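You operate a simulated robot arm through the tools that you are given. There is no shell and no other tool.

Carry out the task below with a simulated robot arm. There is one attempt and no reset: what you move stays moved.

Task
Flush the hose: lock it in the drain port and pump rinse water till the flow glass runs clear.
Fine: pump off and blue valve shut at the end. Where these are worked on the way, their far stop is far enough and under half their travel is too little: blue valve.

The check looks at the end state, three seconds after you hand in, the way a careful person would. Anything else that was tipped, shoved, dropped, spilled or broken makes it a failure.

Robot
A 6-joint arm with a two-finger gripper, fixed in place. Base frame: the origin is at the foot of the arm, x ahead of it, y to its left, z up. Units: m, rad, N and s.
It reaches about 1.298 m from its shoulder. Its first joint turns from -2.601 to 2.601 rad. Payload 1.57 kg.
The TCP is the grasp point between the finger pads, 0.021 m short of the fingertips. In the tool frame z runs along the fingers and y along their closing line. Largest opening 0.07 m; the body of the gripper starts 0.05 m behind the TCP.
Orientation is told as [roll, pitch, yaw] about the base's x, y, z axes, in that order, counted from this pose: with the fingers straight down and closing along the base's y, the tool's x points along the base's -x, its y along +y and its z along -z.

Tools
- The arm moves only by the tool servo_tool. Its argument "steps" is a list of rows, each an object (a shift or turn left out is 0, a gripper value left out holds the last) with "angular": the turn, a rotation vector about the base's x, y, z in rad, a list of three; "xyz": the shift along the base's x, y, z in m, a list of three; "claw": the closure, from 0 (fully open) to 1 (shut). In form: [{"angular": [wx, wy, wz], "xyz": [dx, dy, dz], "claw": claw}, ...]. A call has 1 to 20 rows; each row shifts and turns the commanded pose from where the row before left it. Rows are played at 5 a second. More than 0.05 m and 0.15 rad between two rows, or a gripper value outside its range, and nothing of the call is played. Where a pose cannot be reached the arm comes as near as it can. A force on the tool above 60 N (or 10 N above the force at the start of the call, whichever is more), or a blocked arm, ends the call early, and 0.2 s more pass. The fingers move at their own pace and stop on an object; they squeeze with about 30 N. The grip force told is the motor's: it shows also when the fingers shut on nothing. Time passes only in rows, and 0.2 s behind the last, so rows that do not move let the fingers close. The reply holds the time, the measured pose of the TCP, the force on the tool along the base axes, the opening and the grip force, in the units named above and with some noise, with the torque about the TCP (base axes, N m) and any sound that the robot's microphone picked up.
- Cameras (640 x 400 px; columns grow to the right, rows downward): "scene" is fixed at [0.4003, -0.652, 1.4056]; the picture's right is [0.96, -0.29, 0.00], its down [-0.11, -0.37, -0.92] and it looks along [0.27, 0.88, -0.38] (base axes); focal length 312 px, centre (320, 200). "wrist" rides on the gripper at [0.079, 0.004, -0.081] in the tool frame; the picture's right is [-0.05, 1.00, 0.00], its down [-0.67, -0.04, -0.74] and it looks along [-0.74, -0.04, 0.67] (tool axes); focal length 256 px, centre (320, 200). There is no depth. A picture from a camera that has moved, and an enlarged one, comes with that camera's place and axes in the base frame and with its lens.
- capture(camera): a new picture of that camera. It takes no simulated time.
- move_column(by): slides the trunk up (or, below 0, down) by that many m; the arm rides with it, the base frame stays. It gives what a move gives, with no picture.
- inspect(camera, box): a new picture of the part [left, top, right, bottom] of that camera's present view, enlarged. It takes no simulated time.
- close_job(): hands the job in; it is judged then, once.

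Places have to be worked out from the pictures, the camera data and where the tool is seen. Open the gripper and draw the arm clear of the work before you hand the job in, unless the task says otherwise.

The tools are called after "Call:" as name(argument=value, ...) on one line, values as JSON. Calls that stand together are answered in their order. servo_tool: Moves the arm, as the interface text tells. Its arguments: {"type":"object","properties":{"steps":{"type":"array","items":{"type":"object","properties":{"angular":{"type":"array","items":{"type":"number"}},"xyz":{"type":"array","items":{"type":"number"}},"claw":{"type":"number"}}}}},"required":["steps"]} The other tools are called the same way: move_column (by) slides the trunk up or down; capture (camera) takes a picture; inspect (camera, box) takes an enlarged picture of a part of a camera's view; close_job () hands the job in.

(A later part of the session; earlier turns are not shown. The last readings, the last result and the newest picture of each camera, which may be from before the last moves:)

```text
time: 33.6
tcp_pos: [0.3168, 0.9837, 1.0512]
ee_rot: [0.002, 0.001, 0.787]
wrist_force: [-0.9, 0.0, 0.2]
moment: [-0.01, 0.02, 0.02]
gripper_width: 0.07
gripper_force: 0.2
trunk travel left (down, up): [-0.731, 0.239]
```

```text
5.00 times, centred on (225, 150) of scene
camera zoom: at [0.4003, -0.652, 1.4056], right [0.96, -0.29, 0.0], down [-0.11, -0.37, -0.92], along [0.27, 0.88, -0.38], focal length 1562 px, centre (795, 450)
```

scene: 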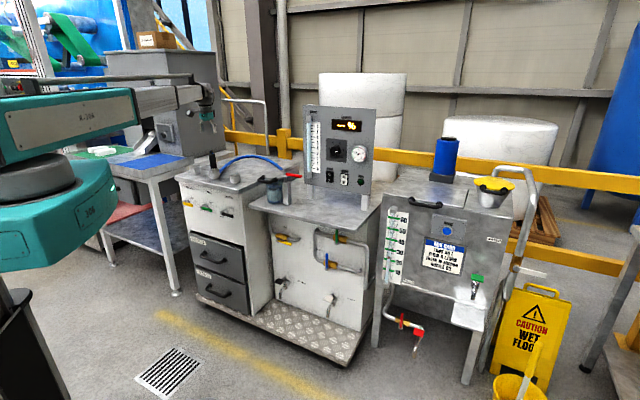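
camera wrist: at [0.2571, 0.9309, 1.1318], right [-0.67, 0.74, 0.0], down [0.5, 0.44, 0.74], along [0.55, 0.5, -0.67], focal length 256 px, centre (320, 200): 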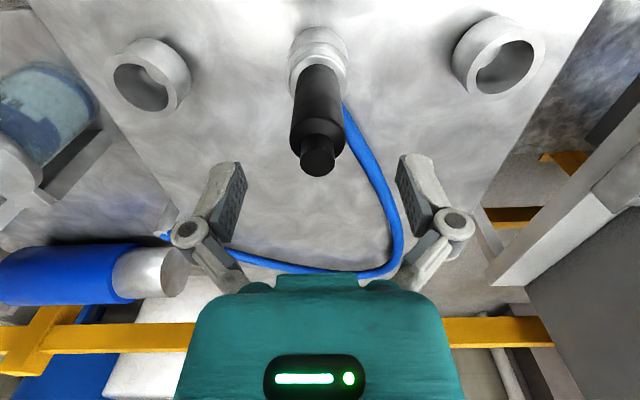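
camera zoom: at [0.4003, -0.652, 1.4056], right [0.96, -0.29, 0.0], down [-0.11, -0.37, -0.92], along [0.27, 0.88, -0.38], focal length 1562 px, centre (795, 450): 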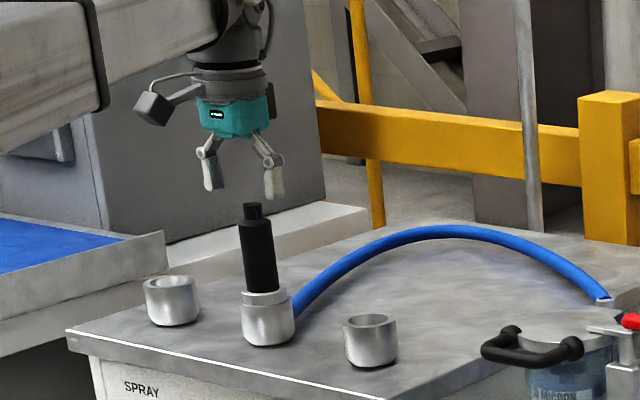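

Aligned. Lowering the last ~5 cm so the pads straddle the black grip.

Call:
inspect(camera="wrist", box=[100, 20, 340, 120])

Call:
inspect(camera="wrist", box=[340, 0, 580, 100])

Call:
move_column(by=-0.053)

Call:
capture(camera="wrist")

Call:
inspect(camera="scene", box=[165, 110, 285, 190])

```text
2.67 times, centred on (220, 70) of wrist
camera zoom: at [0.2571, 0.9309, 1.1318], right [-0.67, 0.74, 0.0], down [0.5, 0.44, 0.74], along [0.55, 0.5, -0.67], focal length 683 px, centre (587, 547)
```

zoom: 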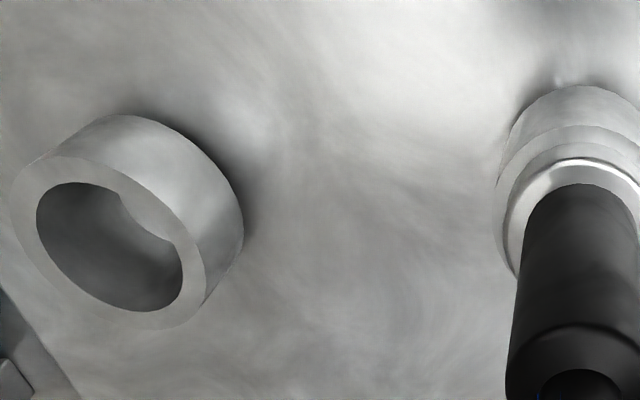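

```text
2.67 times, centred on (460, 50) of wrist
camera zoom: at [0.2571, 0.9309, 1.1318], right [-0.67, 0.74, 0.0], down [0.5, 0.44, 0.74], along [0.55, 0.5, -0.67], focal length 683 px, centre (-53, 600)
```

zoom: 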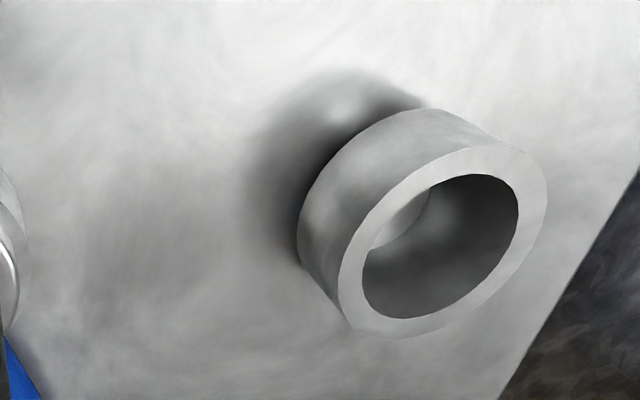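

```text
time: 34.5
tcp_pos: [0.3168, 0.9834, 0.9957]
ee_rot: [0.001, 0.0, 0.787]
wrist_force: [0.3, 0.6, 0.6]
moment: [0.02, 0.01, 0.01]
gripper_width: 0.0699
gripper_force: 0.1
trunk travel left (down, up): [-0.678, 0.292]
```

```text
taken
camera wrist: at [0.2571, 0.9309, 1.0788], right [-0.67, 0.74, 0.0], down [0.5, 0.44, 0.74], along [0.55, 0.5, -0.67], focal length 256 px, centre (320, 200)
```

wrist: 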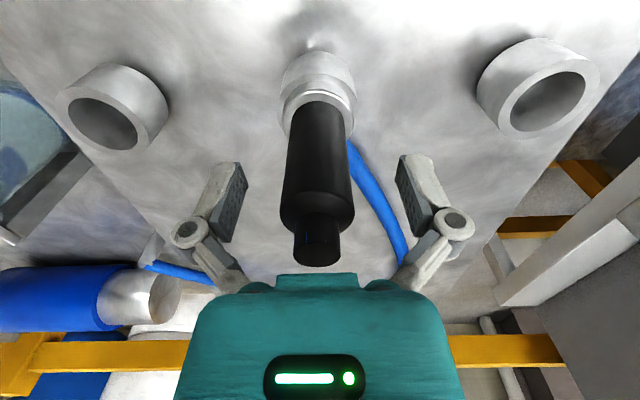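

```text
5.00 times, centred on (225, 150) of scene
camera zoom: at [0.4003, -0.652, 1.4056], right [0.96, -0.29, 0.0], down [-0.11, -0.37, -0.92], along [0.27, 0.88, -0.38], focal length 1562 px, centre (795, 450)
```

zoom: 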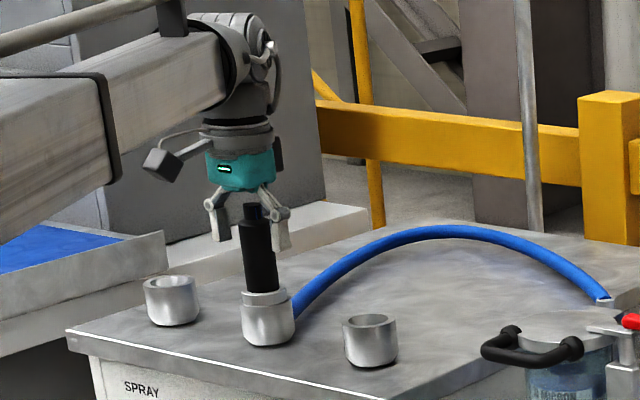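

The pads straddle the upper half of the black grip. Closing the gripper.

Call:
servo_tool(steps=[{"claw": 0.3}, {"claw": 0.45}, {"claw": 0.6}, {"claw": 0.8}, {"claw": 1}, {"claw": 1}, {"claw": 1}])

Call:
capture(camera="wrist")

```text
time: 36.1
tcp_pos: [0.3167, 0.9848, 0.997]
ee_rot: [0.002, 0.001, 0.787]
wrist_force: [0.5, 0.5, 1.3]
moment: [0.0, 0.01, -0.03]
gripper_width: 0.0313
gripper_force: 30.2
trunk travel left (down, up): [-0.678, 0.292]
```

```text
taken
camera wrist: at [0.2572, 0.931, 1.0788], right [-0.67, 0.74, 0.0], down [0.5, 0.44, 0.74], along [0.55, 0.5, -0.67], focal length 256 px, centre (320, 200)
```

wrist: 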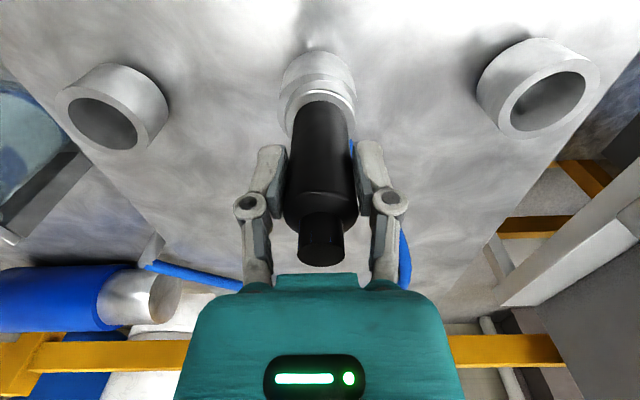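

Gripped (31 mm) with no side load. Lifting gently with the trunk.

Call:
move_column(by=0.03)

Call:
inspect(camera="scene", box=[165, 110, 285, 190])

```text
time: 36.9
tcp_pos: [0.3174, 0.984, 1.0256]
ee_rot: [0.002, 0.0, 0.785]
wrist_force: [-0.9, 0.2, -2.2]
moment: [-0.02, 0.01, 0.01]
gripper_width: 0.0311
gripper_force: 30.6
trunk travel left (down, up): [-0.708, 0.262]
```

```text
5.00 times, centred on (225, 150) of scene
camera zoom: at [0.4003, -0.652, 1.4056], right [0.96, -0.29, 0.0], down [-0.11, -0.37, -0.92], along [0.27, 0.88, -0.38], focal length 1562 px, centre (795, 450)
```

zoom: 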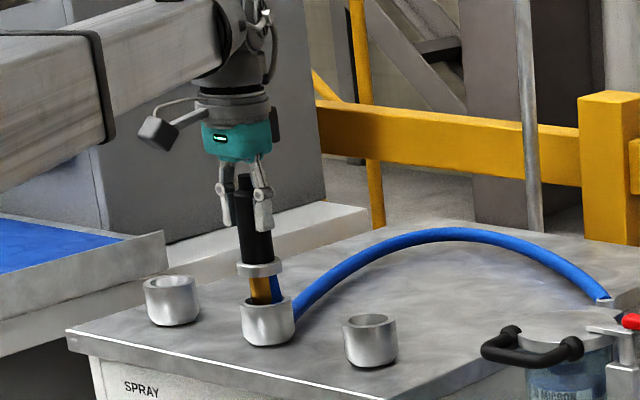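

The plug is coming out cleanly. Lifting further until the shank is clear.

Call:
move_column(by=0.05)

Call:
inspect(camera="scene", box=[165, 110, 285, 190])

Call:
capture(camera="wrist")

```text
time: 37.8
tcp_pos: [0.3179, 0.9845, 1.076]
ee_rot: [0.0, -0.002, 0.784]
wrist_force: [0.2, -0.6, -1.5]
moment: [-0.02, -0.02, 0.01]
gripper_width: 0.0312
gripper_force: 30.2
trunk travel left (down, up): [-0.758, 0.212]
```

```text
5.00 times, centred on (225, 150) of scene
camera zoom: at [0.4003, -0.652, 1.4056], right [0.96, -0.29, 0.0], down [-0.11, -0.37, -0.92], along [0.27, 0.88, -0.38], focal length 1562 px, centre (795, 450)
```

zoom: 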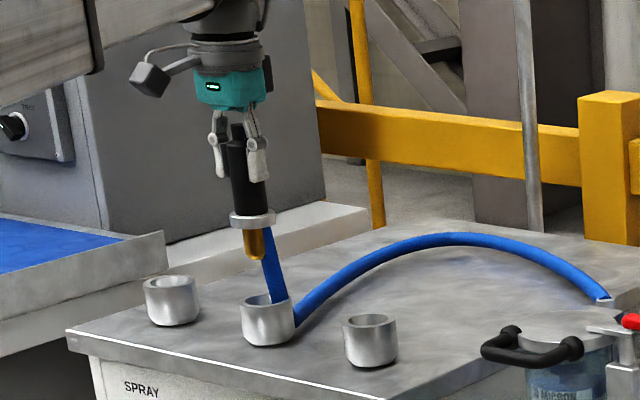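

```text
taken
camera wrist: at [0.2572, 0.9314, 1.1583], right [-0.67, 0.74, 0.0], down [0.5, 0.45, 0.74], along [0.55, 0.5, -0.67], focal length 256 px, centre (320, 200)
```

wrist: 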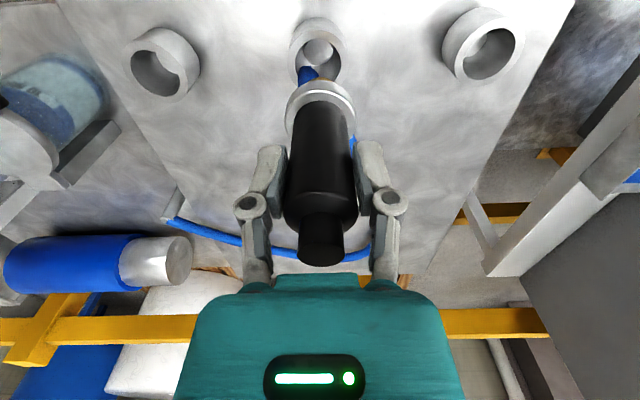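

Plug is out (brass tip ~3 cm above the rim). I record the TANK rim's pixel position at this height as reference for aligning over DRAIN.

Call:
inspect(camera="wrist", box=[260, 0, 380, 100])

Call:
inspect(camera="wrist", box=[100, 0, 220, 100])

Call:
inspect(camera="wrist", box=[420, 0, 540, 100])

```text
4.00 times, centred on (320, 50) of wrist
camera zoom: at [0.2572, 0.9314, 1.1583], right [-0.67, 0.74, 0.0], down [0.5, 0.45, 0.74], along [0.55, 0.5, -0.67], focal length 1024 px, centre (320, 800)
```

zoom: 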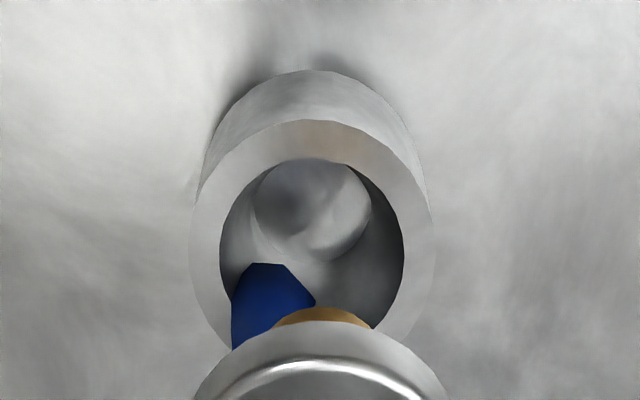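

```text
4.00 times, centred on (160, 50) of wrist
camera zoom: at [0.2572, 0.9314, 1.1583], right [-0.67, 0.74, 0.0], down [0.5, 0.45, 0.74], along [0.55, 0.5, -0.67], focal length 1024 px, centre (960, 800)
```

zoom: 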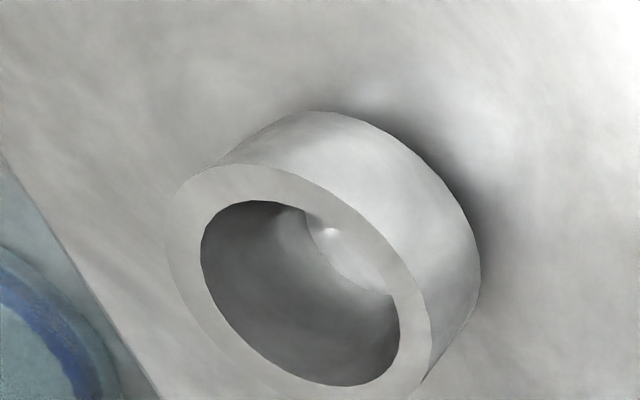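

```text
4.00 times, centred on (480, 50) of wrist
camera zoom: at [0.2572, 0.9314, 1.1583], right [-0.67, 0.74, 0.0], down [0.5, 0.45, 0.74], along [0.55, 0.5, -0.67], focal length 1024 px, centre (-320, 800)
```

zoom: 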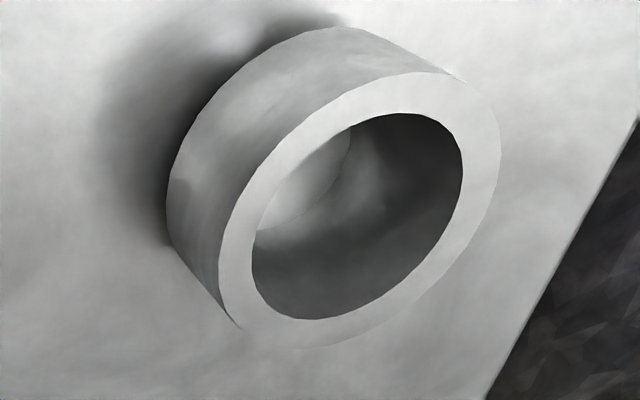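

Measured DRAIN–TANK displacement ≈ 0.1375 m along (0.7095,-0.7047). Moving the plug over DRAIN at the same height.

Call:
servo_tool(steps=[{"xyz": [0.0244, -0.0242, 0]}, {"xyz": [0.0244, -0.0242, 0]}, {"xyz": [0.0244, -0.0242, 0]}, {"xyz": [0.0244, -0.0243, 0]}, {"xyz": [0, 0, 0]}, {"xyz": [0, 0, 0]}])

Call:
inspect(camera="wrist", box=[260, 0, 380, 100])

Call:
capture(camera="wrist")

Call:
inspect(camera="scene", box=[165, 110, 285, 190])

```text
time: 39.2
tcp_pos: [0.4142, 0.8868, 1.0767]
ee_rot: [0.002, 0.0, 0.786]
wrist_force: [0.3, 0.6, -0.7]
moment: [-0.03, 0.01, -0.03]
gripper_width: 0.0311
gripper_force: 30.4
trunk travel left (down, up): [-0.758, 0.212]
```

```text
4.00 times, centred on (320, 50) of wrist
camera zoom: at [0.3545, 0.8346, 1.1585], right [-0.67, 0.74, 0.0], down [0.5, 0.45, 0.74], along [0.55, 0.5, -0.67], focal length 1024 px, centre (320, 800)
```

zoom: 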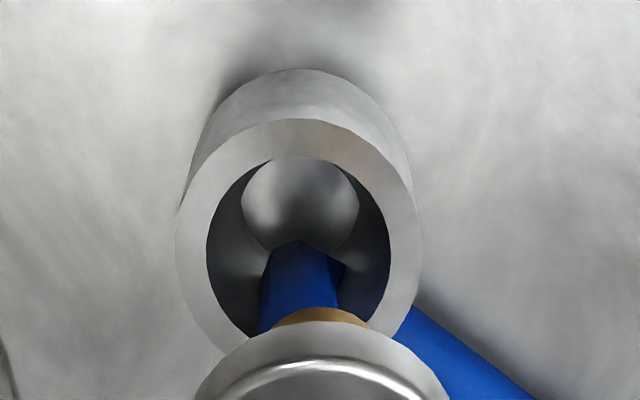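

```text
taken
camera wrist: at [0.3545, 0.8346, 1.1585], right [-0.67, 0.74, 0.0], down [0.5, 0.45, 0.74], along [0.55, 0.5, -0.67], focal length 256 px, centre (320, 200)
```

wrist: 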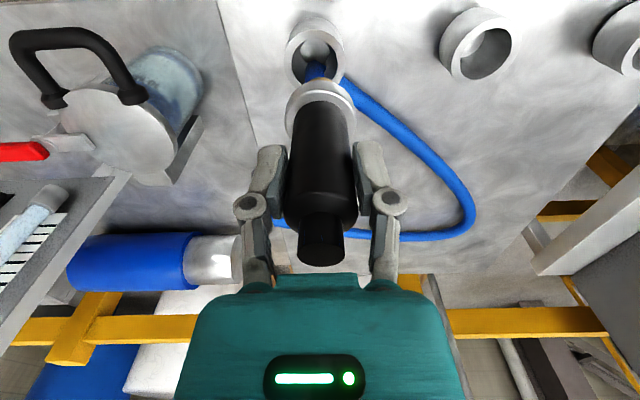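

```text
5.00 times, centred on (225, 150) of scene
camera zoom: at [0.4003, -0.652, 1.4056], right [0.96, -0.29, 0.0], down [-0.11, -0.37, -0.92], along [0.27, 0.88, -0.38], focal length 1562 px, centre (795, 450)
```

zoom: 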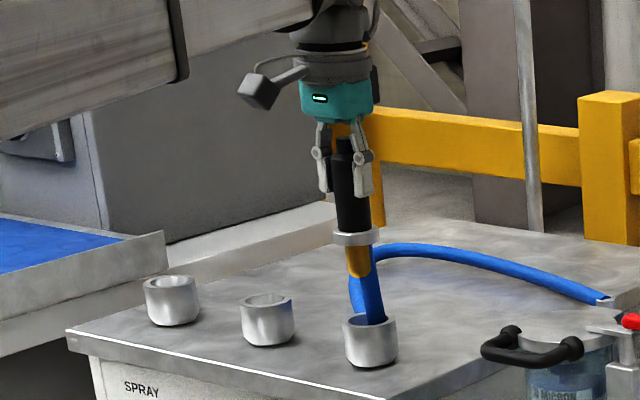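

The hole is 13 zoom-px left of the reference → 2.7 mm more along +e1. Correcting, then lowering.

Call:
servo_tool(steps=[{"xyz": [0.0018, -0.002, 0]}, {"xyz": [0, 0, 0]}, {"xyz": [0, 0, 0]}])

Call:
inspect(camera="wrist", box=[260, 0, 380, 100])

```text
time: 40.0
tcp_pos: [0.4154, 0.8844, 1.0772]
ee_rot: [0.003, 0.0, 0.785]
wrist_force: [-0.6, 0.1, 0.3]
moment: [0.02, -0.02, 0.01]
gripper_width: 0.0313
gripper_force: 29.5
trunk travel left (down, up): [-0.758, 0.212]
```

```text
4.00 times, centred on (320, 50) of wrist
camera zoom: at [0.3562, 0.8323, 1.1585], right [-0.67, 0.74, 0.0], down [0.5, 0.45, 0.74], along [0.55, 0.5, -0.67], focal length 1024 px, centre (320, 800)
```

zoom: 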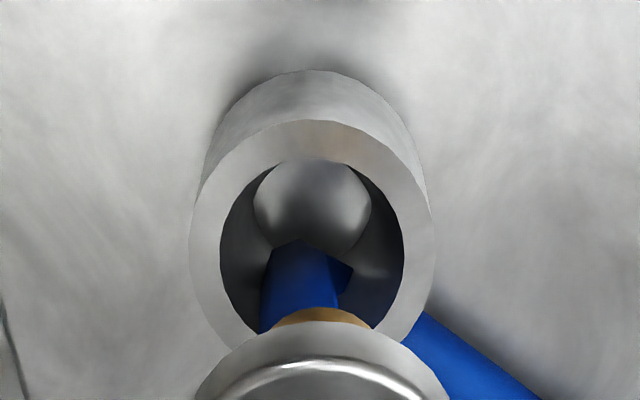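

Alignment matches the reference exactly. Lowering in stages into the DRAIN port.

Call:
move_column(by=-0.05)

Call:
inspect(camera="scene", box=[165, 110, 285, 190])

```text
time: 40.9
tcp_pos: [0.4155, 0.8849, 1.0269]
ee_rot: [0.004, -0.002, 0.785]
wrist_force: [0.1, -0.3, -1.4]
moment: [0.0, 0.03, 0.0]
gripper_width: 0.031
gripper_force: 29.6
trunk travel left (down, up): [-0.708, 0.262]
```

```text
5.00 times, centred on (225, 150) of scene
camera zoom: at [0.4003, -0.652, 1.4056], right [0.96, -0.29, 0.0], down [-0.11, -0.37, -0.92], along [0.27, 0.88, -0.38], focal length 1562 px, centre (795, 450)
```

zoom: 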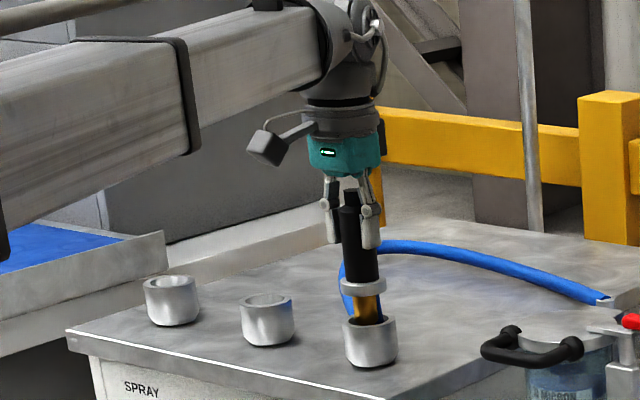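

The shank is entering. Lowering the last 3 cm.

Call:
move_column(by=-0.029)

Call:
inspect(camera="scene", box=[165, 110, 285, 190])

Call:
capture(camera="wrist")

```text
time: 41.7
tcp_pos: [0.4154, 0.8844, 0.9982]
ee_rot: [0.002, 0.002, 0.786]
wrist_force: [0.6, 0.3, -1.3]
moment: [0.0, 0.04, -0.03]
gripper_width: 0.0312
gripper_force: 29.9
trunk travel left (down, up): [-0.679, 0.291]
```

```text
5.00 times, centred on (225, 150) of scene
camera zoom: at [0.4003, -0.652, 1.4056], right [0.96, -0.29, 0.0], down [-0.11, -0.37, -0.92], along [0.27, 0.88, -0.38], focal length 1562 px, centre (795, 450)
```

zoom: 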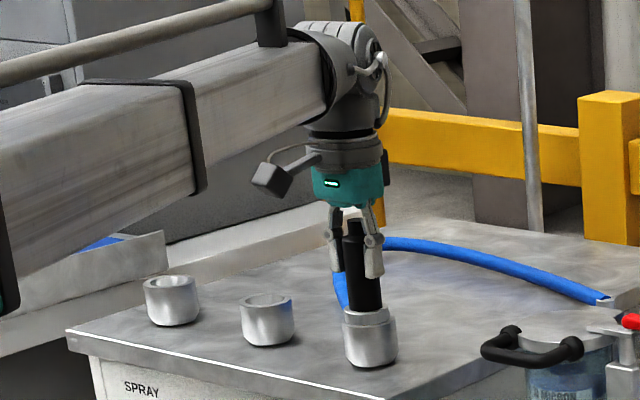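

```text
taken
camera wrist: at [0.3563, 0.8325, 1.0792], right [-0.67, 0.74, 0.0], down [0.5, 0.45, 0.74], along [0.55, 0.5, -0.67], focal length 256 px, centre (320, 200)
```

wrist: 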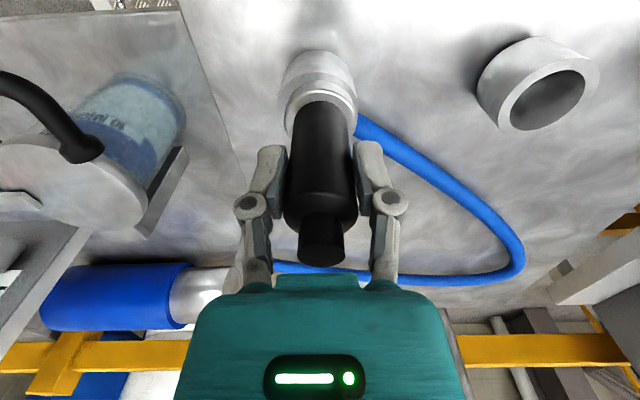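

It looks seated (1 mm above the height it had in TANK). I press 2 mm more to bottom it out.

Call:
move_column(by=-0.002)

Call:
servo_tool(steps=[{"claw": 1}, {"claw": 0.45}, {"claw": 0.3}, {"claw": 0.0}, {"claw": 0}, {"claw": 0}])

Call:
capture(camera="wrist")

```text
time: 42.2
tcp_pos: [0.4147, 0.885, 0.9966]
ee_rot: [0.002, -0.001, 0.786]
wrist_force: [2.5, 3.2, 11.7]
moment: [0.08, -0.06, 0.02]
gripper_width: 0.0312
gripper_force: 30.1
trunk travel left (down, up): [-0.677, 0.293]
```

```text
time: 43.6
tcp_pos: [0.4142, 0.8838, 0.9965]
ee_rot: [0.001, 0.0, 0.786]
wrist_force: [0.2, 0.1, -0.8]
moment: [0.01, 0.0, 0.0]
gripper_width: 0.0699
gripper_force: 0.0
trunk travel left (down, up): [-0.677, 0.293]
```

```text
taken
camera wrist: at [0.3562, 0.8322, 1.0777], right [-0.67, 0.74, 0.0], down [0.5, 0.45, 0.74], along [0.55, 0.5, -0.67], focal length 256 px, centre (320, 200)
```

wrist: 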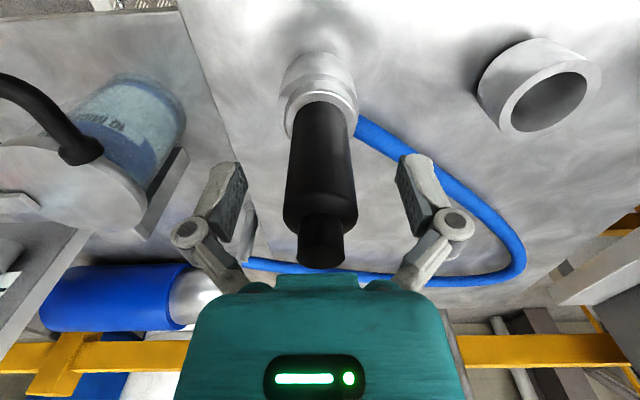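

Plug bottomed (12 N) and released. Lift clear of the plug and retreat in front of the cabinet.

Call:
move_column(by=0.13)

Call:
servo_tool(steps=[{"xyz": [-0.027, -0.027, 0]}, {"xyz": [-0.027, -0.027, 0]}, {"xyz": [-0.027, -0.027, 0]}, {"xyz": [-0.027, -0.027, 0]}, {"xyz": [-0.027, -0.027, 0]}, {"xyz": [-0.027, -0.027, 0]}, {"xyz": [-0.027, -0.027, 0]}, {"xyz": [-0.027, -0.027, 0], "claw": 1}, {"xyz": [0, 0, 0]}])

Call:
capture(camera="wrist")

Call:
inspect(camera="scene", box=[165, 110, 325, 220])

```text
time: 45.2
tcp_pos: [0.4149, 0.8841, 1.1258]
ee_rot: [0.003, 0.0, 0.785]
wrist_force: [0.6, -0.5, -1.4]
moment: [-0.04, -0.01, 0.01]
gripper_width: 0.0704
gripper_force: 0.0
trunk travel left (down, up): [-0.807, 0.163]
```

```text
time: 47.2
tcp_pos: [0.1999, 0.669, 1.1268]
ee_rot: [0.001, 0.002, 0.785]
wrist_force: [0.6, 0.0, 0.5]
moment: [-0.02, -0.01, 0.0]
gripper_width: 0.0011
gripper_force: 5.3
trunk travel left (down, up): [-0.807, 0.163]
```

```text
taken
camera wrist: at [0.14, 0.6153, 1.2077], right [-0.67, 0.74, 0.0], down [0.5, 0.44, 0.74], along [0.55, 0.5, -0.67], focal length 256 px, centre (320, 200)
```

wrist: 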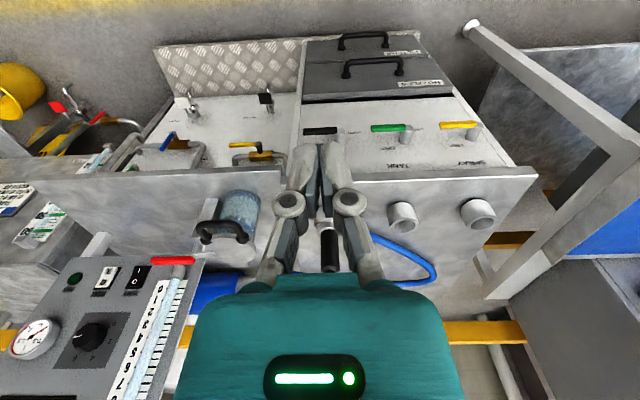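

```text
3.64 times, centred on (245, 165) of scene
camera zoom: at [0.4003, -0.652, 1.4056], right [0.96, -0.29, 0.0], down [-0.11, -0.37, -0.92], along [0.27, 0.88, -0.38], focal length 1136 px, centre (593, 327)
```

zoom: 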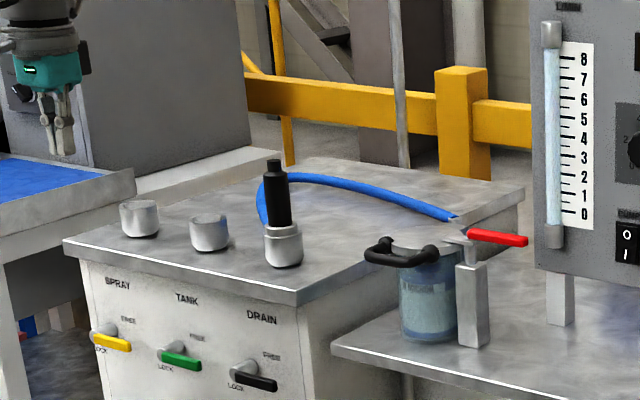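

The plug stands seated in DRAIN. Now tilt the closed fingers to just above horizontal and lower to the DRAIN latch.

Call:
servo_tool(steps=[{"angular": [0.1054, -0.1054, 0]}, {"angular": [0.1054, -0.1054, 0]}, {"angular": [0.1054, -0.1054, 0]}, {"angular": [0.1054, -0.1054, 0]}, {"angular": [0.1054, -0.1054, 0]}, {"angular": [0.1054, -0.1054, 0]}, {"angular": [0.1054, -0.1054, 0]}, {"angular": [0.1054, -0.1054, 0]}, {"angular": [0.1054, -0.1054, 0]}, {"angular": [0.1054, -0.1054, 0]}, {"angular": [0.1054, -0.1054, 0], "xyz": [0.008, -0.008, 0]}, {"angular": [0.1054, -0.1054, 0], "xyz": [0.008, -0.008, 0]}, {"xyz": [0, 0, 0]}])

Call:
move_column(by=-0.4)

Call:
move_column(by=-0.175)

Call:
capture(camera="wrist")

Call:
inspect(camera="scene", box=[160, 165, 280, 240])

```text
time: 50.0
tcp_pos: [0.2161, 0.6531, 1.3527]
ee_rot: [-3.141, -1.354, -2.354]
wrist_force: [0.7, -0.1, 0.0]
moment: [-0.01, -0.01, 0.0]
gripper_width: 0.0002
gripper_force: 28.3
out of reach, approached as far as the arm can: row 2, 3, 4, 5, 6, 7, 8, 9, 10, 11, 12
trunk travel left (down, up): [-0.807, 0.163]
```

```text
time: 53.8
tcp_pos: [0.2157, 0.6523, 0.9524]
ee_rot: [-3.139, -1.356, -2.356]
wrist_force: [0.2, 0.8, -0.8]
moment: [-0.01, 0.02, 0.0]
gripper_width: 0.0003
gripper_force: 28.8
trunk travel left (down, up): [-0.407, 0.563]
```

```text
time: 55.8
tcp_pos: [0.2154, 0.653, 0.7768]
ee_rot: [-3.139, -1.356, -2.355]
wrist_force: [0.1, -0.4, 0.2]
moment: [-0.02, -0.03, 0.0]
gripper_width: 0.0001
gripper_force: 28.6
trunk travel left (down, up): [-0.232, 0.738]
```

```text
taken
camera wrist: at [0.1684, 0.6124, 0.6826], right [-0.72, 0.7, 0.05], down [-0.59, -0.64, 0.49], along [0.38, 0.32, 0.87], focal length 256 px, centre (320, 200)
```

wrist: 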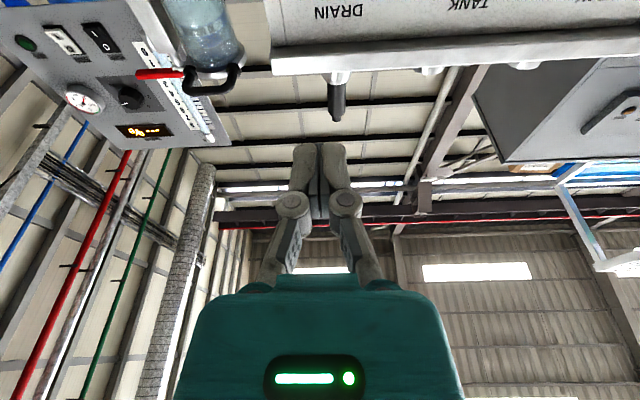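

```text
5.33 times, centred on (220, 202) of scene
camera zoom: at [0.4003, -0.652, 1.4056], right [0.96, -0.29, 0.0], down [-0.11, -0.37, -0.92], along [0.27, 0.88, -0.38], focal length 1666 px, centre (853, 187)
```

zoom: 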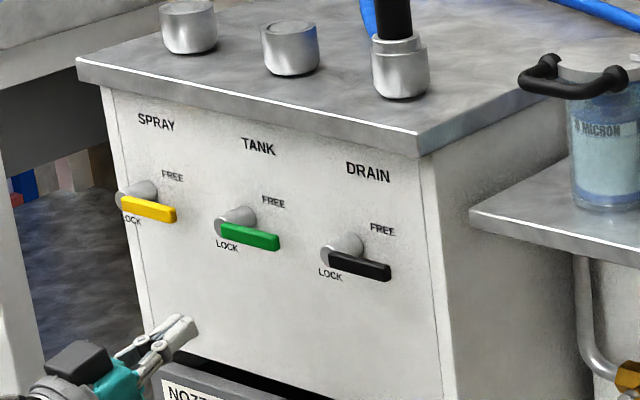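

Fingertips are at z≈0.781, e1≈-0.309, above the black lever's outer part. Advancing to tip h≈0.855.

Call:
servo_tool(steps=[{"xyz": [0.0261, 0.0261, 0]}, {"xyz": [0.0261, 0.0261, 0]}, {"xyz": [0.0261, 0.0261, 0]}, {"xyz": [0.0261, 0.0261, 0]}, {"xyz": [0.0261, 0.0261, 0]}, {"xyz": [0.0261, 0.0261, 0]}, {"xyz": [0, 0, 0]}])

Call:
capture(camera="wrist")

Call:
inspect(camera="scene", box=[160, 165, 280, 240])

```text
time: 57.4
tcp_pos: [0.373, 0.8112, 0.7764]
ee_rot: [-3.14, -1.354, -2.355]
wrist_force: [-0.3, 0.2, -1.1]
moment: [0.01, 0.01, -0.05]
gripper_width: 0.0
gripper_force: 28.3
trunk travel left (down, up): [-0.232, 0.738]
```

```text
taken
camera wrist: at [0.3252, 0.7694, 0.6826], right [-0.72, 0.7, 0.05], down [-0.59, -0.64, 0.49], along [0.38, 0.32, 0.87], focal length 256 px, centre (320, 200)
```

wrist: 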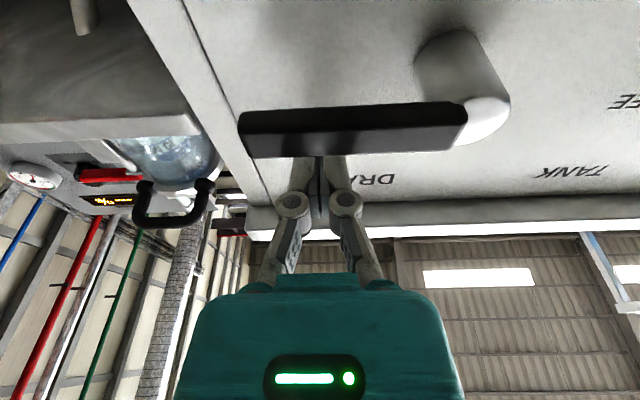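

```text
5.33 times, centred on (220, 202) of scene
camera zoom: at [0.4003, -0.652, 1.4056], right [0.96, -0.29, 0.0], down [-0.11, -0.37, -0.92], along [0.27, 0.88, -0.38], focal length 1666 px, centre (853, 187)
```

zoom: 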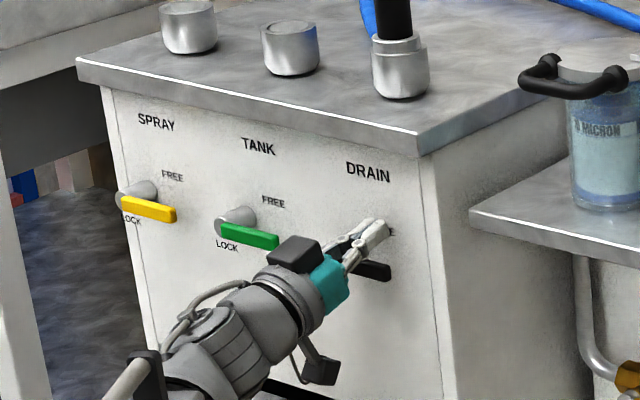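

The fingers are just above the black lever. Pushing it down along its arc to LOCK, first part.

Call:
servo_tool(steps=[{"xyz": [0.0013, -0.0013, -0.0152], "angular": [-0.0583, 0.0583, 0]}, {"xyz": [0.0018, -0.0018, -0.0135], "angular": [-0.0513, 0.0513, 0]}, {"xyz": [-0.0008, 0.0008, -0.0133], "angular": [-0.0503, 0.0503, 0]}, {"xyz": [-0.0036, 0.0036, -0.0128], "angular": [-0.0483, 0.0483, 0]}, {"xyz": [0, 0, 0]}])

Call:
capture(camera="wrist")

```text
time: 58.5
tcp_pos: [0.3701, 0.8109, 0.7221]
ee_rot: [-0.001, -1.492, 0.787]
wrist_force: [-0.5, 0.5, 0.5]
moment: [-0.01, 0.01, 0.04]
gripper_width: 0.0
gripper_force: 29.0
trunk travel left (down, up): [-0.232, 0.738]
```

```text
taken
camera wrist: at [0.3056, 0.7532, 0.6501], right [-0.7, 0.71, 0.05], down [-0.46, -0.51, 0.72], along [0.54, 0.49, 0.69], focal length 256 px, centre (320, 200)
```

wrist: 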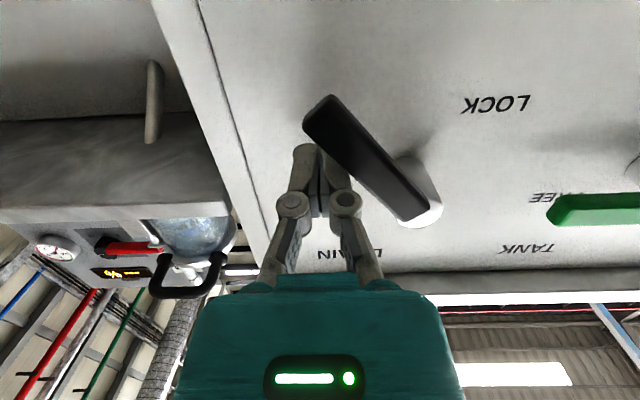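

The black lever is following (~45°). Continuing to the down stop.

Call:
servo_tool(steps=[{"xyz": [-0.0061, 0.0061, -0.011], "angular": [-0.0421, 0.0421, 0]}, {"xyz": [-0.0082, 0.0082, -0.0089], "angular": [-0.0337, 0.0337, 0]}, {"xyz": [-0.0096, 0.0096, -0.0057], "angular": [-0.0223, 0.0223, 0]}, {"xyz": [-0.0056, 0.0056, -0.0023], "angular": [-0.0087, 0.0087, 0]}, {"xyz": [0, 0, 0]}])

Call:
capture(camera="wrist")

Call:
inspect(camera="scene", box=[160, 165, 280, 240])

```text
time: 59.6
tcp_pos: [0.3513, 0.8311, 0.6952]
ee_rot: [-0.032, -1.341, 0.797]
wrist_force: [13.0, -16.6, 6.7]
moment: [0.07, 0.13, 0.18]
gripper_width: 0.0
gripper_force: 28.3
trunk travel left (down, up): [-0.232, 0.738]
stopped in row 5: the force on the tool passed its limit at 64 N (the readings are from after the stop); the commanded pose is now the measured one
```

```text
taken
camera wrist: at [0.2779, 0.7671, 0.6372], right [-0.68, 0.73, 0.04], down [-0.39, -0.42, 0.82], along [0.62, 0.54, 0.57], focal length 256 px, centre (320, 200)
```

wrist: 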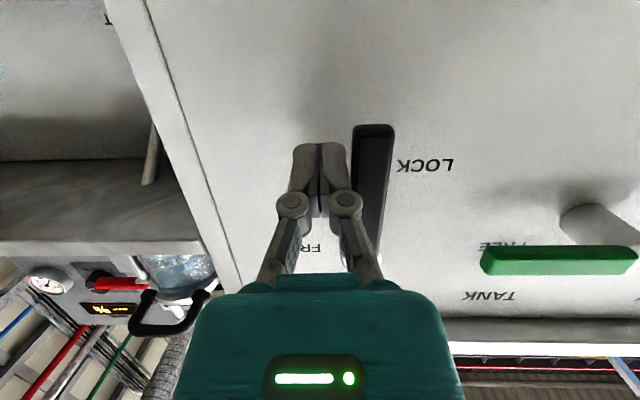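

```text
5.33 times, centred on (220, 202) of scene
camera zoom: at [0.4003, -0.652, 1.4056], right [0.96, -0.29, 0.0], down [-0.11, -0.37, -0.92], along [0.27, 0.88, -0.38], focal length 1666 px, centre (853, 187)
```

zoom: 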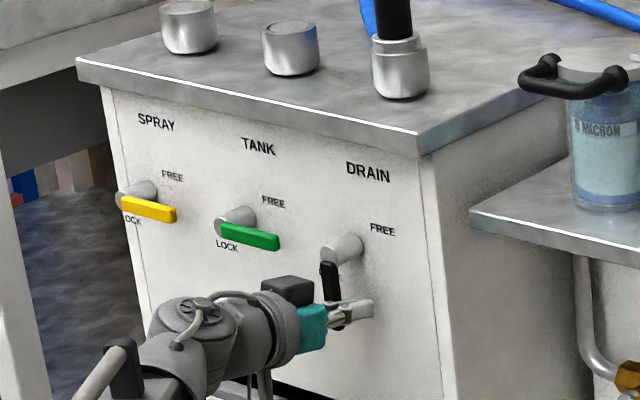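

The DRAIN latch is at its LOCK stop. Step right off the lever, then retreat.

Call:
servo_tool(steps=[{"xyz": [0.008, -0.008, 0]}, {"xyz": [0.008, -0.008, 0]}, {"xyz": [-0.02, -0.02, 0]}, {"xyz": [-0.027, -0.027, 0]}, {"xyz": [-0.027, -0.027, 0]}, {"xyz": [-0.027, -0.027, 0]}, {"xyz": [-0.027, -0.027, 0]}, {"xyz": [0, 0, 0]}])

Call:
capture(camera="wrist")

Call:
inspect(camera="scene", box=[160, 165, 280, 240])

```text
time: 61.4
tcp_pos: [0.2367, 0.6907, 0.6949]
ee_rot: [-0.03, -1.341, 0.797]
wrist_force: [0.5, -0.2, 0.0]
moment: [0.01, 0.01, -0.02]
gripper_width: 0.0
gripper_force: 28.6
trunk travel left (down, up): [-0.232, 0.738]
```

```text
taken
camera wrist: at [0.1628, 0.6256, 0.6364], right [-0.69, 0.73, 0.05], down [-0.39, -0.42, 0.82], along [0.61, 0.54, 0.57], focal length 256 px, centre (320, 200)
```

wrist: 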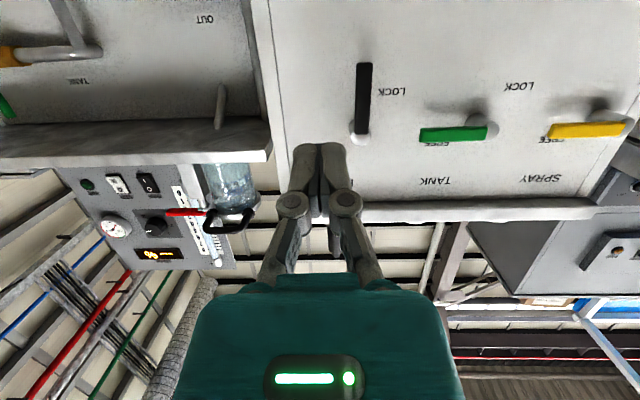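

```text
5.33 times, centred on (220, 202) of scene
camera zoom: at [0.4003, -0.652, 1.4056], right [0.96, -0.29, 0.0], down [-0.11, -0.37, -0.92], along [0.27, 0.88, -0.38], focal length 1666 px, centre (853, 187)
```

zoom: 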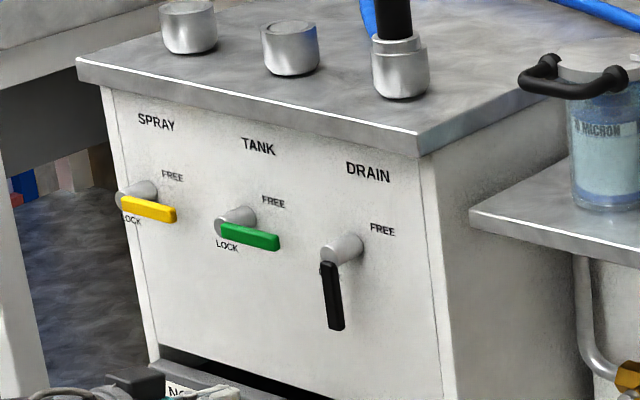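

DRAIN latch locked. Now travel right in front of the pump cart, tilting down ~45° so the wrist camera looks level at the blue valve.

Call:
servo_tool(steps=[{"xyz": [0.029, -0.029, 0], "angular": [-0.097, 0.097, 0]}, {"xyz": [0.029, -0.029, 0], "angular": [-0.097, 0.097, 0]}, {"xyz": [0.029, -0.029, 0], "angular": [-0.097, 0.097, 0]}, {"xyz": [0.029, -0.029, 0], "angular": [-0.097, 0.097, 0]}, {"xyz": [0.029, -0.029, 0]}, {"xyz": [0.029, -0.029, 0]}, {"xyz": [0.029, -0.029, 0]}, {"xyz": [0.029, -0.029, 0]}, {"xyz": [0, 0, 0]}])

Call:
capture(camera="wrist")

Call:
capture(camera="scene")

```text
time: 63.4
tcp_pos: [0.4697, 0.4597, 0.6056]
ee_rot: [-0.02, -0.791, 0.789]
wrist_force: [0.0, -0.6, -0.6]
moment: [0.0, -0.01, 0.02]
gripper_width: 0.0
gripper_force: 28.8
out of reach, approached as far as the arm can: row 1, 2, 3, 4
trunk travel left (down, up): [-0.232, 0.738]
```

```text
taken
camera wrist: at [0.3847, 0.3834, 0.6074], right [-0.67, 0.74, 0.02], down [-0.03, -0.06, 1.0], along [0.74, 0.67, 0.06], focal length 256 px, centre (320, 200)
```

wrist: 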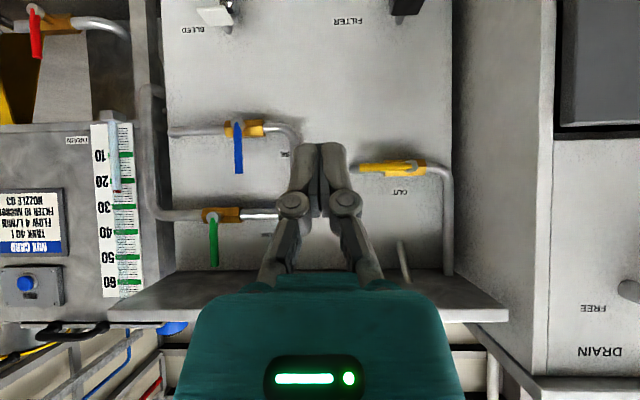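

```text
taken
```

scene: 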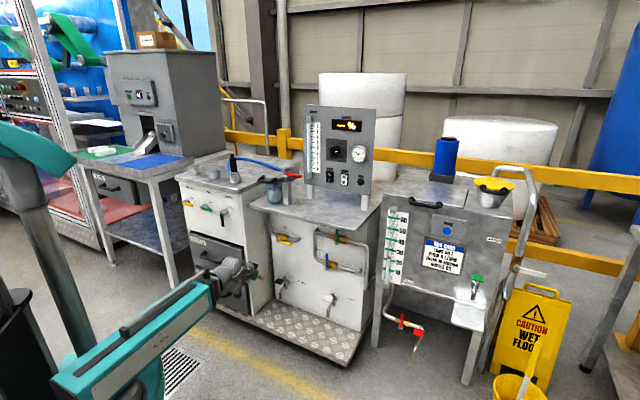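

Excellent level view of the valves. Zooming on the blue valve.

Call:
inspect(camera="wrist", box=[150, 80, 330, 290])

Call:
inspect(camera="wrist", box=[200, 100, 300, 180])

Call:
inspect(camera="scene", box=[190, 140, 250, 190])

```text
1.90 times, centred on (240, 185) of wrist
camera zoom: at [0.3847, 0.3834, 0.6074], right [-0.67, 0.74, 0.02], down [-0.03, -0.06, 1.0], along [0.74, 0.67, 0.06], focal length 488 px, centre (472, 229)
```

zoom: 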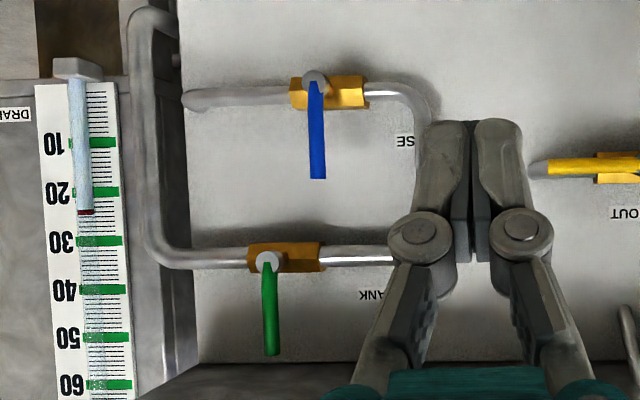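

```text
5.00 times, centred on (250, 140) of wrist
camera zoom: at [0.3847, 0.3834, 0.6074], right [-0.67, 0.74, 0.02], down [-0.03, -0.06, 1.0], along [0.74, 0.67, 0.06], focal length 1280 px, centre (670, 500)
```

zoom: 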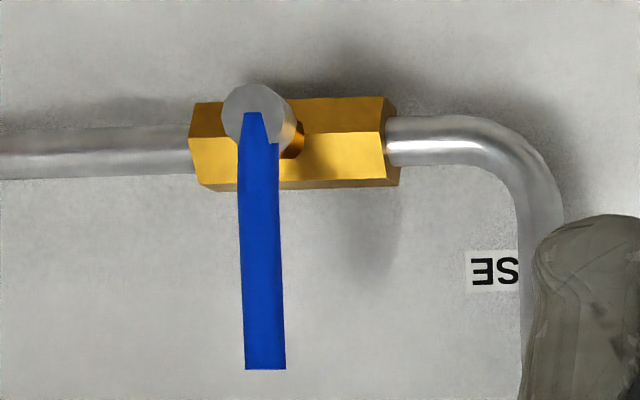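

```text
8.00 times, centred on (220, 165) of scene
camera zoom: at [0.4003, -0.652, 1.4056], right [0.96, -0.29, 0.0], down [-0.11, -0.37, -0.92], along [0.27, 0.88, -0.38], focal length 2499 px, centre (1120, 480)
```

zoom: 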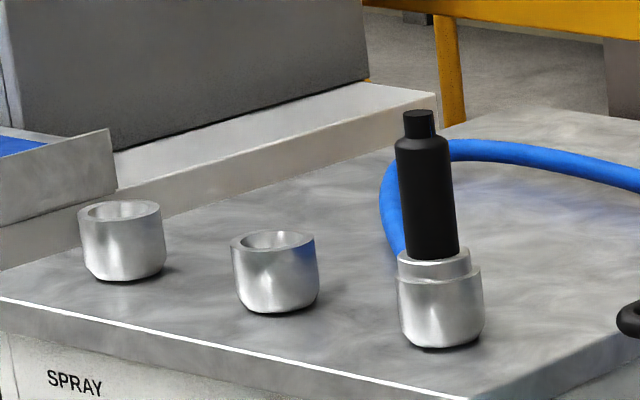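

Blue valve pivot ≈ e1 0.165, h 0.992, z 0.497, handle up to z≈0.585 (shut); it should swing right to lie along the pipe, like the open yellow OUT valve. Level the tool, lower the trunk and move to the handle's left.

Call:
servo_tool(steps=[{"xyz": [0.0135, -0.0135, 0], "angular": [0.1049, -0.1049, 0]}, {"xyz": [0.0135, -0.0135, 0], "angular": [0.1049, -0.1049, 0]}, {"xyz": [0.0135, -0.0135, 0], "angular": [0.1049, -0.1049, 0]}, {"xyz": [0.0135, -0.0135, 0], "angular": [0.1049, -0.1049, 0]}, {"xyz": [0.0135, -0.0135, 0], "angular": [0.1049, -0.1049, 0]}, {"xyz": [0.0125, -0.0125, 0], "angular": [0.1049, -0.1049, 0]}, {"xyz": [0, 0, 0]}])

Call:
move_column(by=-0.202)

Call:
capture(camera="wrist")

Call:
inspect(camera="scene", box=[220, 200, 380, 320])

```text
time: 65.0
tcp_pos: [0.5764, 0.4215, 0.7434]
ee_rot: [-2.616, -1.53, -2.884]
wrist_force: [0.6, -0.1, 1.1]
moment: [0.02, 0.05, -0.02]
gripper_width: 0.0002
gripper_force: 28.5
out of reach, approached as far as the arm can: row 1, 2, 3, 4, 5, 6
trunk travel left (down, up): [-0.232, 0.738]
```

```text
time: 67.2
tcp_pos: [0.5753, 0.423, 0.5417]
ee_rot: [-3.103, -1.533, -2.396]
wrist_force: [0.0, -0.9, -0.5]
moment: [0.0, -0.04, -0.03]
gripper_width: 0.0
gripper_force: 28.2
trunk travel left (down, up): [-0.03, 0.94]
```

```text
taken
camera wrist: at [0.5167, 0.3707, 0.4605], right [-0.71, 0.71, 0.05], down [-0.52, -0.57, 0.64], along [0.48, 0.42, 0.77], focal length 256 px, centre (320, 200)
```

wrist: 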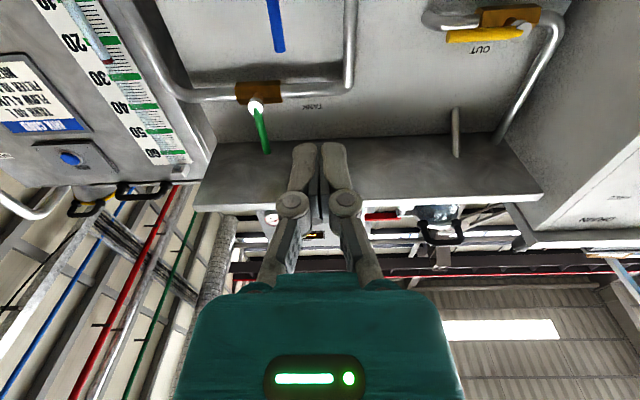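

```text
3.33 times, centred on (300, 260) of scene
camera zoom: at [0.4003, -0.652, 1.4056], right [0.96, -0.29, 0.0], down [-0.11, -0.37, -0.92], along [0.27, 0.88, -0.38], focal length 1041 px, centre (387, 0)
```

zoom: 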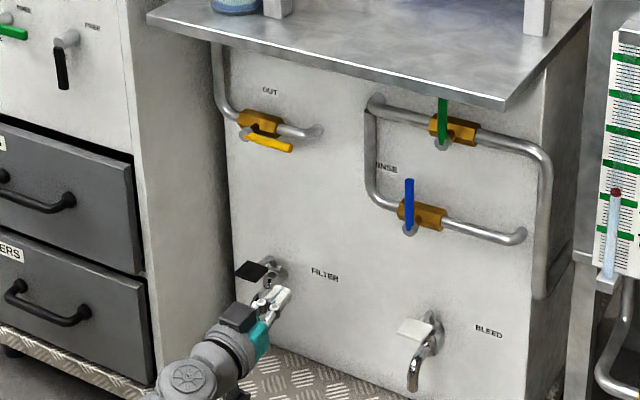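

Tool is level in front of the valve at (e1 0.108, h 0.706). Tilt up slightly and advance toward the left side of the blue handle.

Call:
servo_tool(steps=[{"xyz": [0, 0, 0.0068], "angular": [0.0255, -0.0255, 0]}, {"xyz": [0, 0, 0.0067], "angular": [0.0255, -0.0255, 0]}, {"xyz": [0.0291, 0.0261, 0]}, {"xyz": [0.0291, 0.0261, 0]}, {"xyz": [0.0291, 0.0261, 0]}, {"xyz": [0.0291, 0.0261, 0]}, {"xyz": [0.02, 0.018, 0]}, {"xyz": [0, 0, 0]}])

Call:
capture(camera="wrist")

Call:
inspect(camera="scene", box=[260, 220, 380, 310])

```text
time: 69.0
tcp_pos: [0.7132, 0.5444, 0.5555]
ee_rot: [-3.13, -1.461, -2.37]
wrist_force: [-0.1, -0.3, 0.1]
moment: [0.02, -0.05, -0.02]
gripper_width: 0.0001
gripper_force: 29.0
trunk travel left (down, up): [-0.03, 0.94]
```

```text
taken
camera wrist: at [0.6583, 0.4972, 0.4684], right [-0.71, 0.7, 0.05], down [-0.55, -0.6, 0.58], along [0.44, 0.38, 0.81], focal length 256 px, centre (320, 200)
```

wrist: 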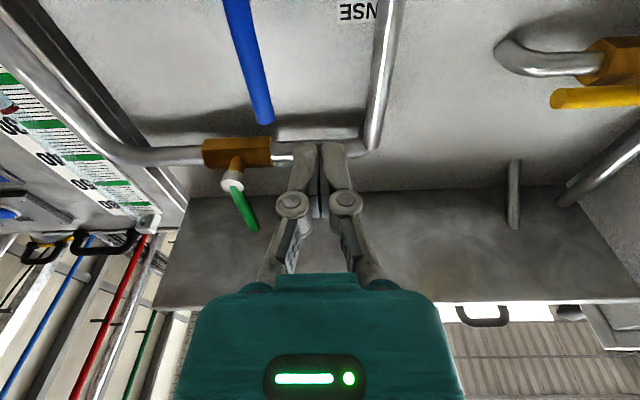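

```text
4.44 times, centred on (320, 265) of scene
camera zoom: at [0.4003, -0.652, 1.4056], right [0.96, -0.29, 0.0], down [-0.11, -0.37, -0.92], along [0.27, 0.88, -0.38], focal length 1388 px, centre (320, -89)
```

zoom: 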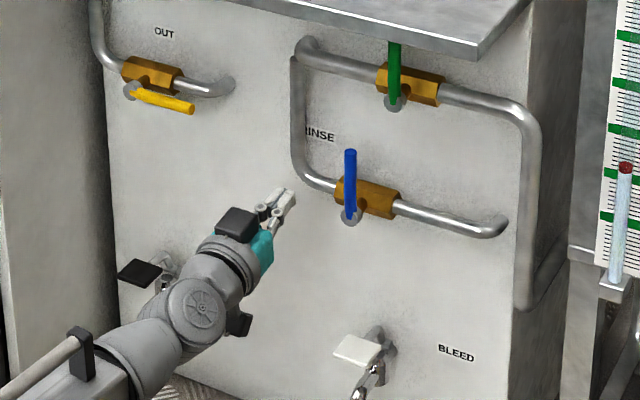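

Consistent: handle tip at h≈0.975, z≈0.585, e1≈0.161. Advance the remaining 9 cm next to the handle.

Call:
servo_tool(steps=[{"xyz": [0.0224, 0.021, 0]}, {"xyz": [0.0224, 0.021, 0]}, {"xyz": [0.0214, 0.02, 0]}, {"xyz": [0, 0, 0]}])

Call:
capture(camera="wrist")

Call:
inspect(camera="scene", box=[280, 230, 370, 290])

```text
time: 70.0
tcp_pos: [0.7793, 0.6065, 0.5559]
ee_rot: [-3.131, -1.459, -2.371]
wrist_force: [0.1, 0.5, 0.1]
moment: [0.01, 0.0, -0.03]
gripper_width: 0.0
gripper_force: 28.8
trunk travel left (down, up): [-0.03, 0.94]
```

```text
taken
camera wrist: at [0.7241, 0.5596, 0.4684], right [-0.71, 0.7, 0.05], down [-0.55, -0.6, 0.58], along [0.44, 0.38, 0.81], focal length 256 px, centre (320, 200)
```

wrist: 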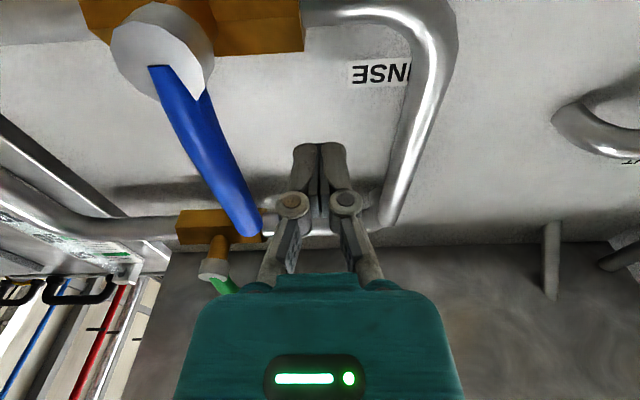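

```text
6.67 times, centred on (325, 260) of scene
camera zoom: at [0.4003, -0.652, 1.4056], right [0.96, -0.29, 0.0], down [-0.11, -0.37, -0.92], along [0.27, 0.88, -0.38], focal length 2083 px, centre (287, -200)
```

zoom: 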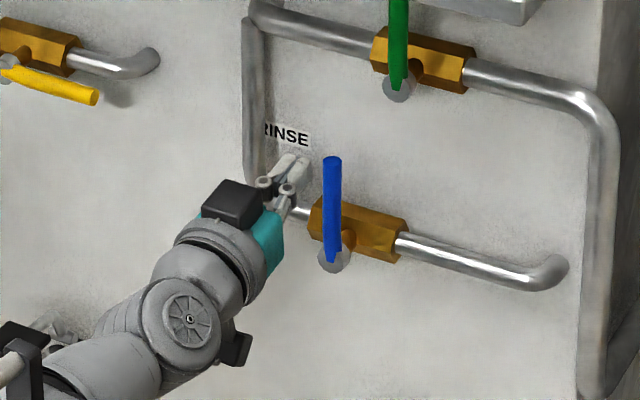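

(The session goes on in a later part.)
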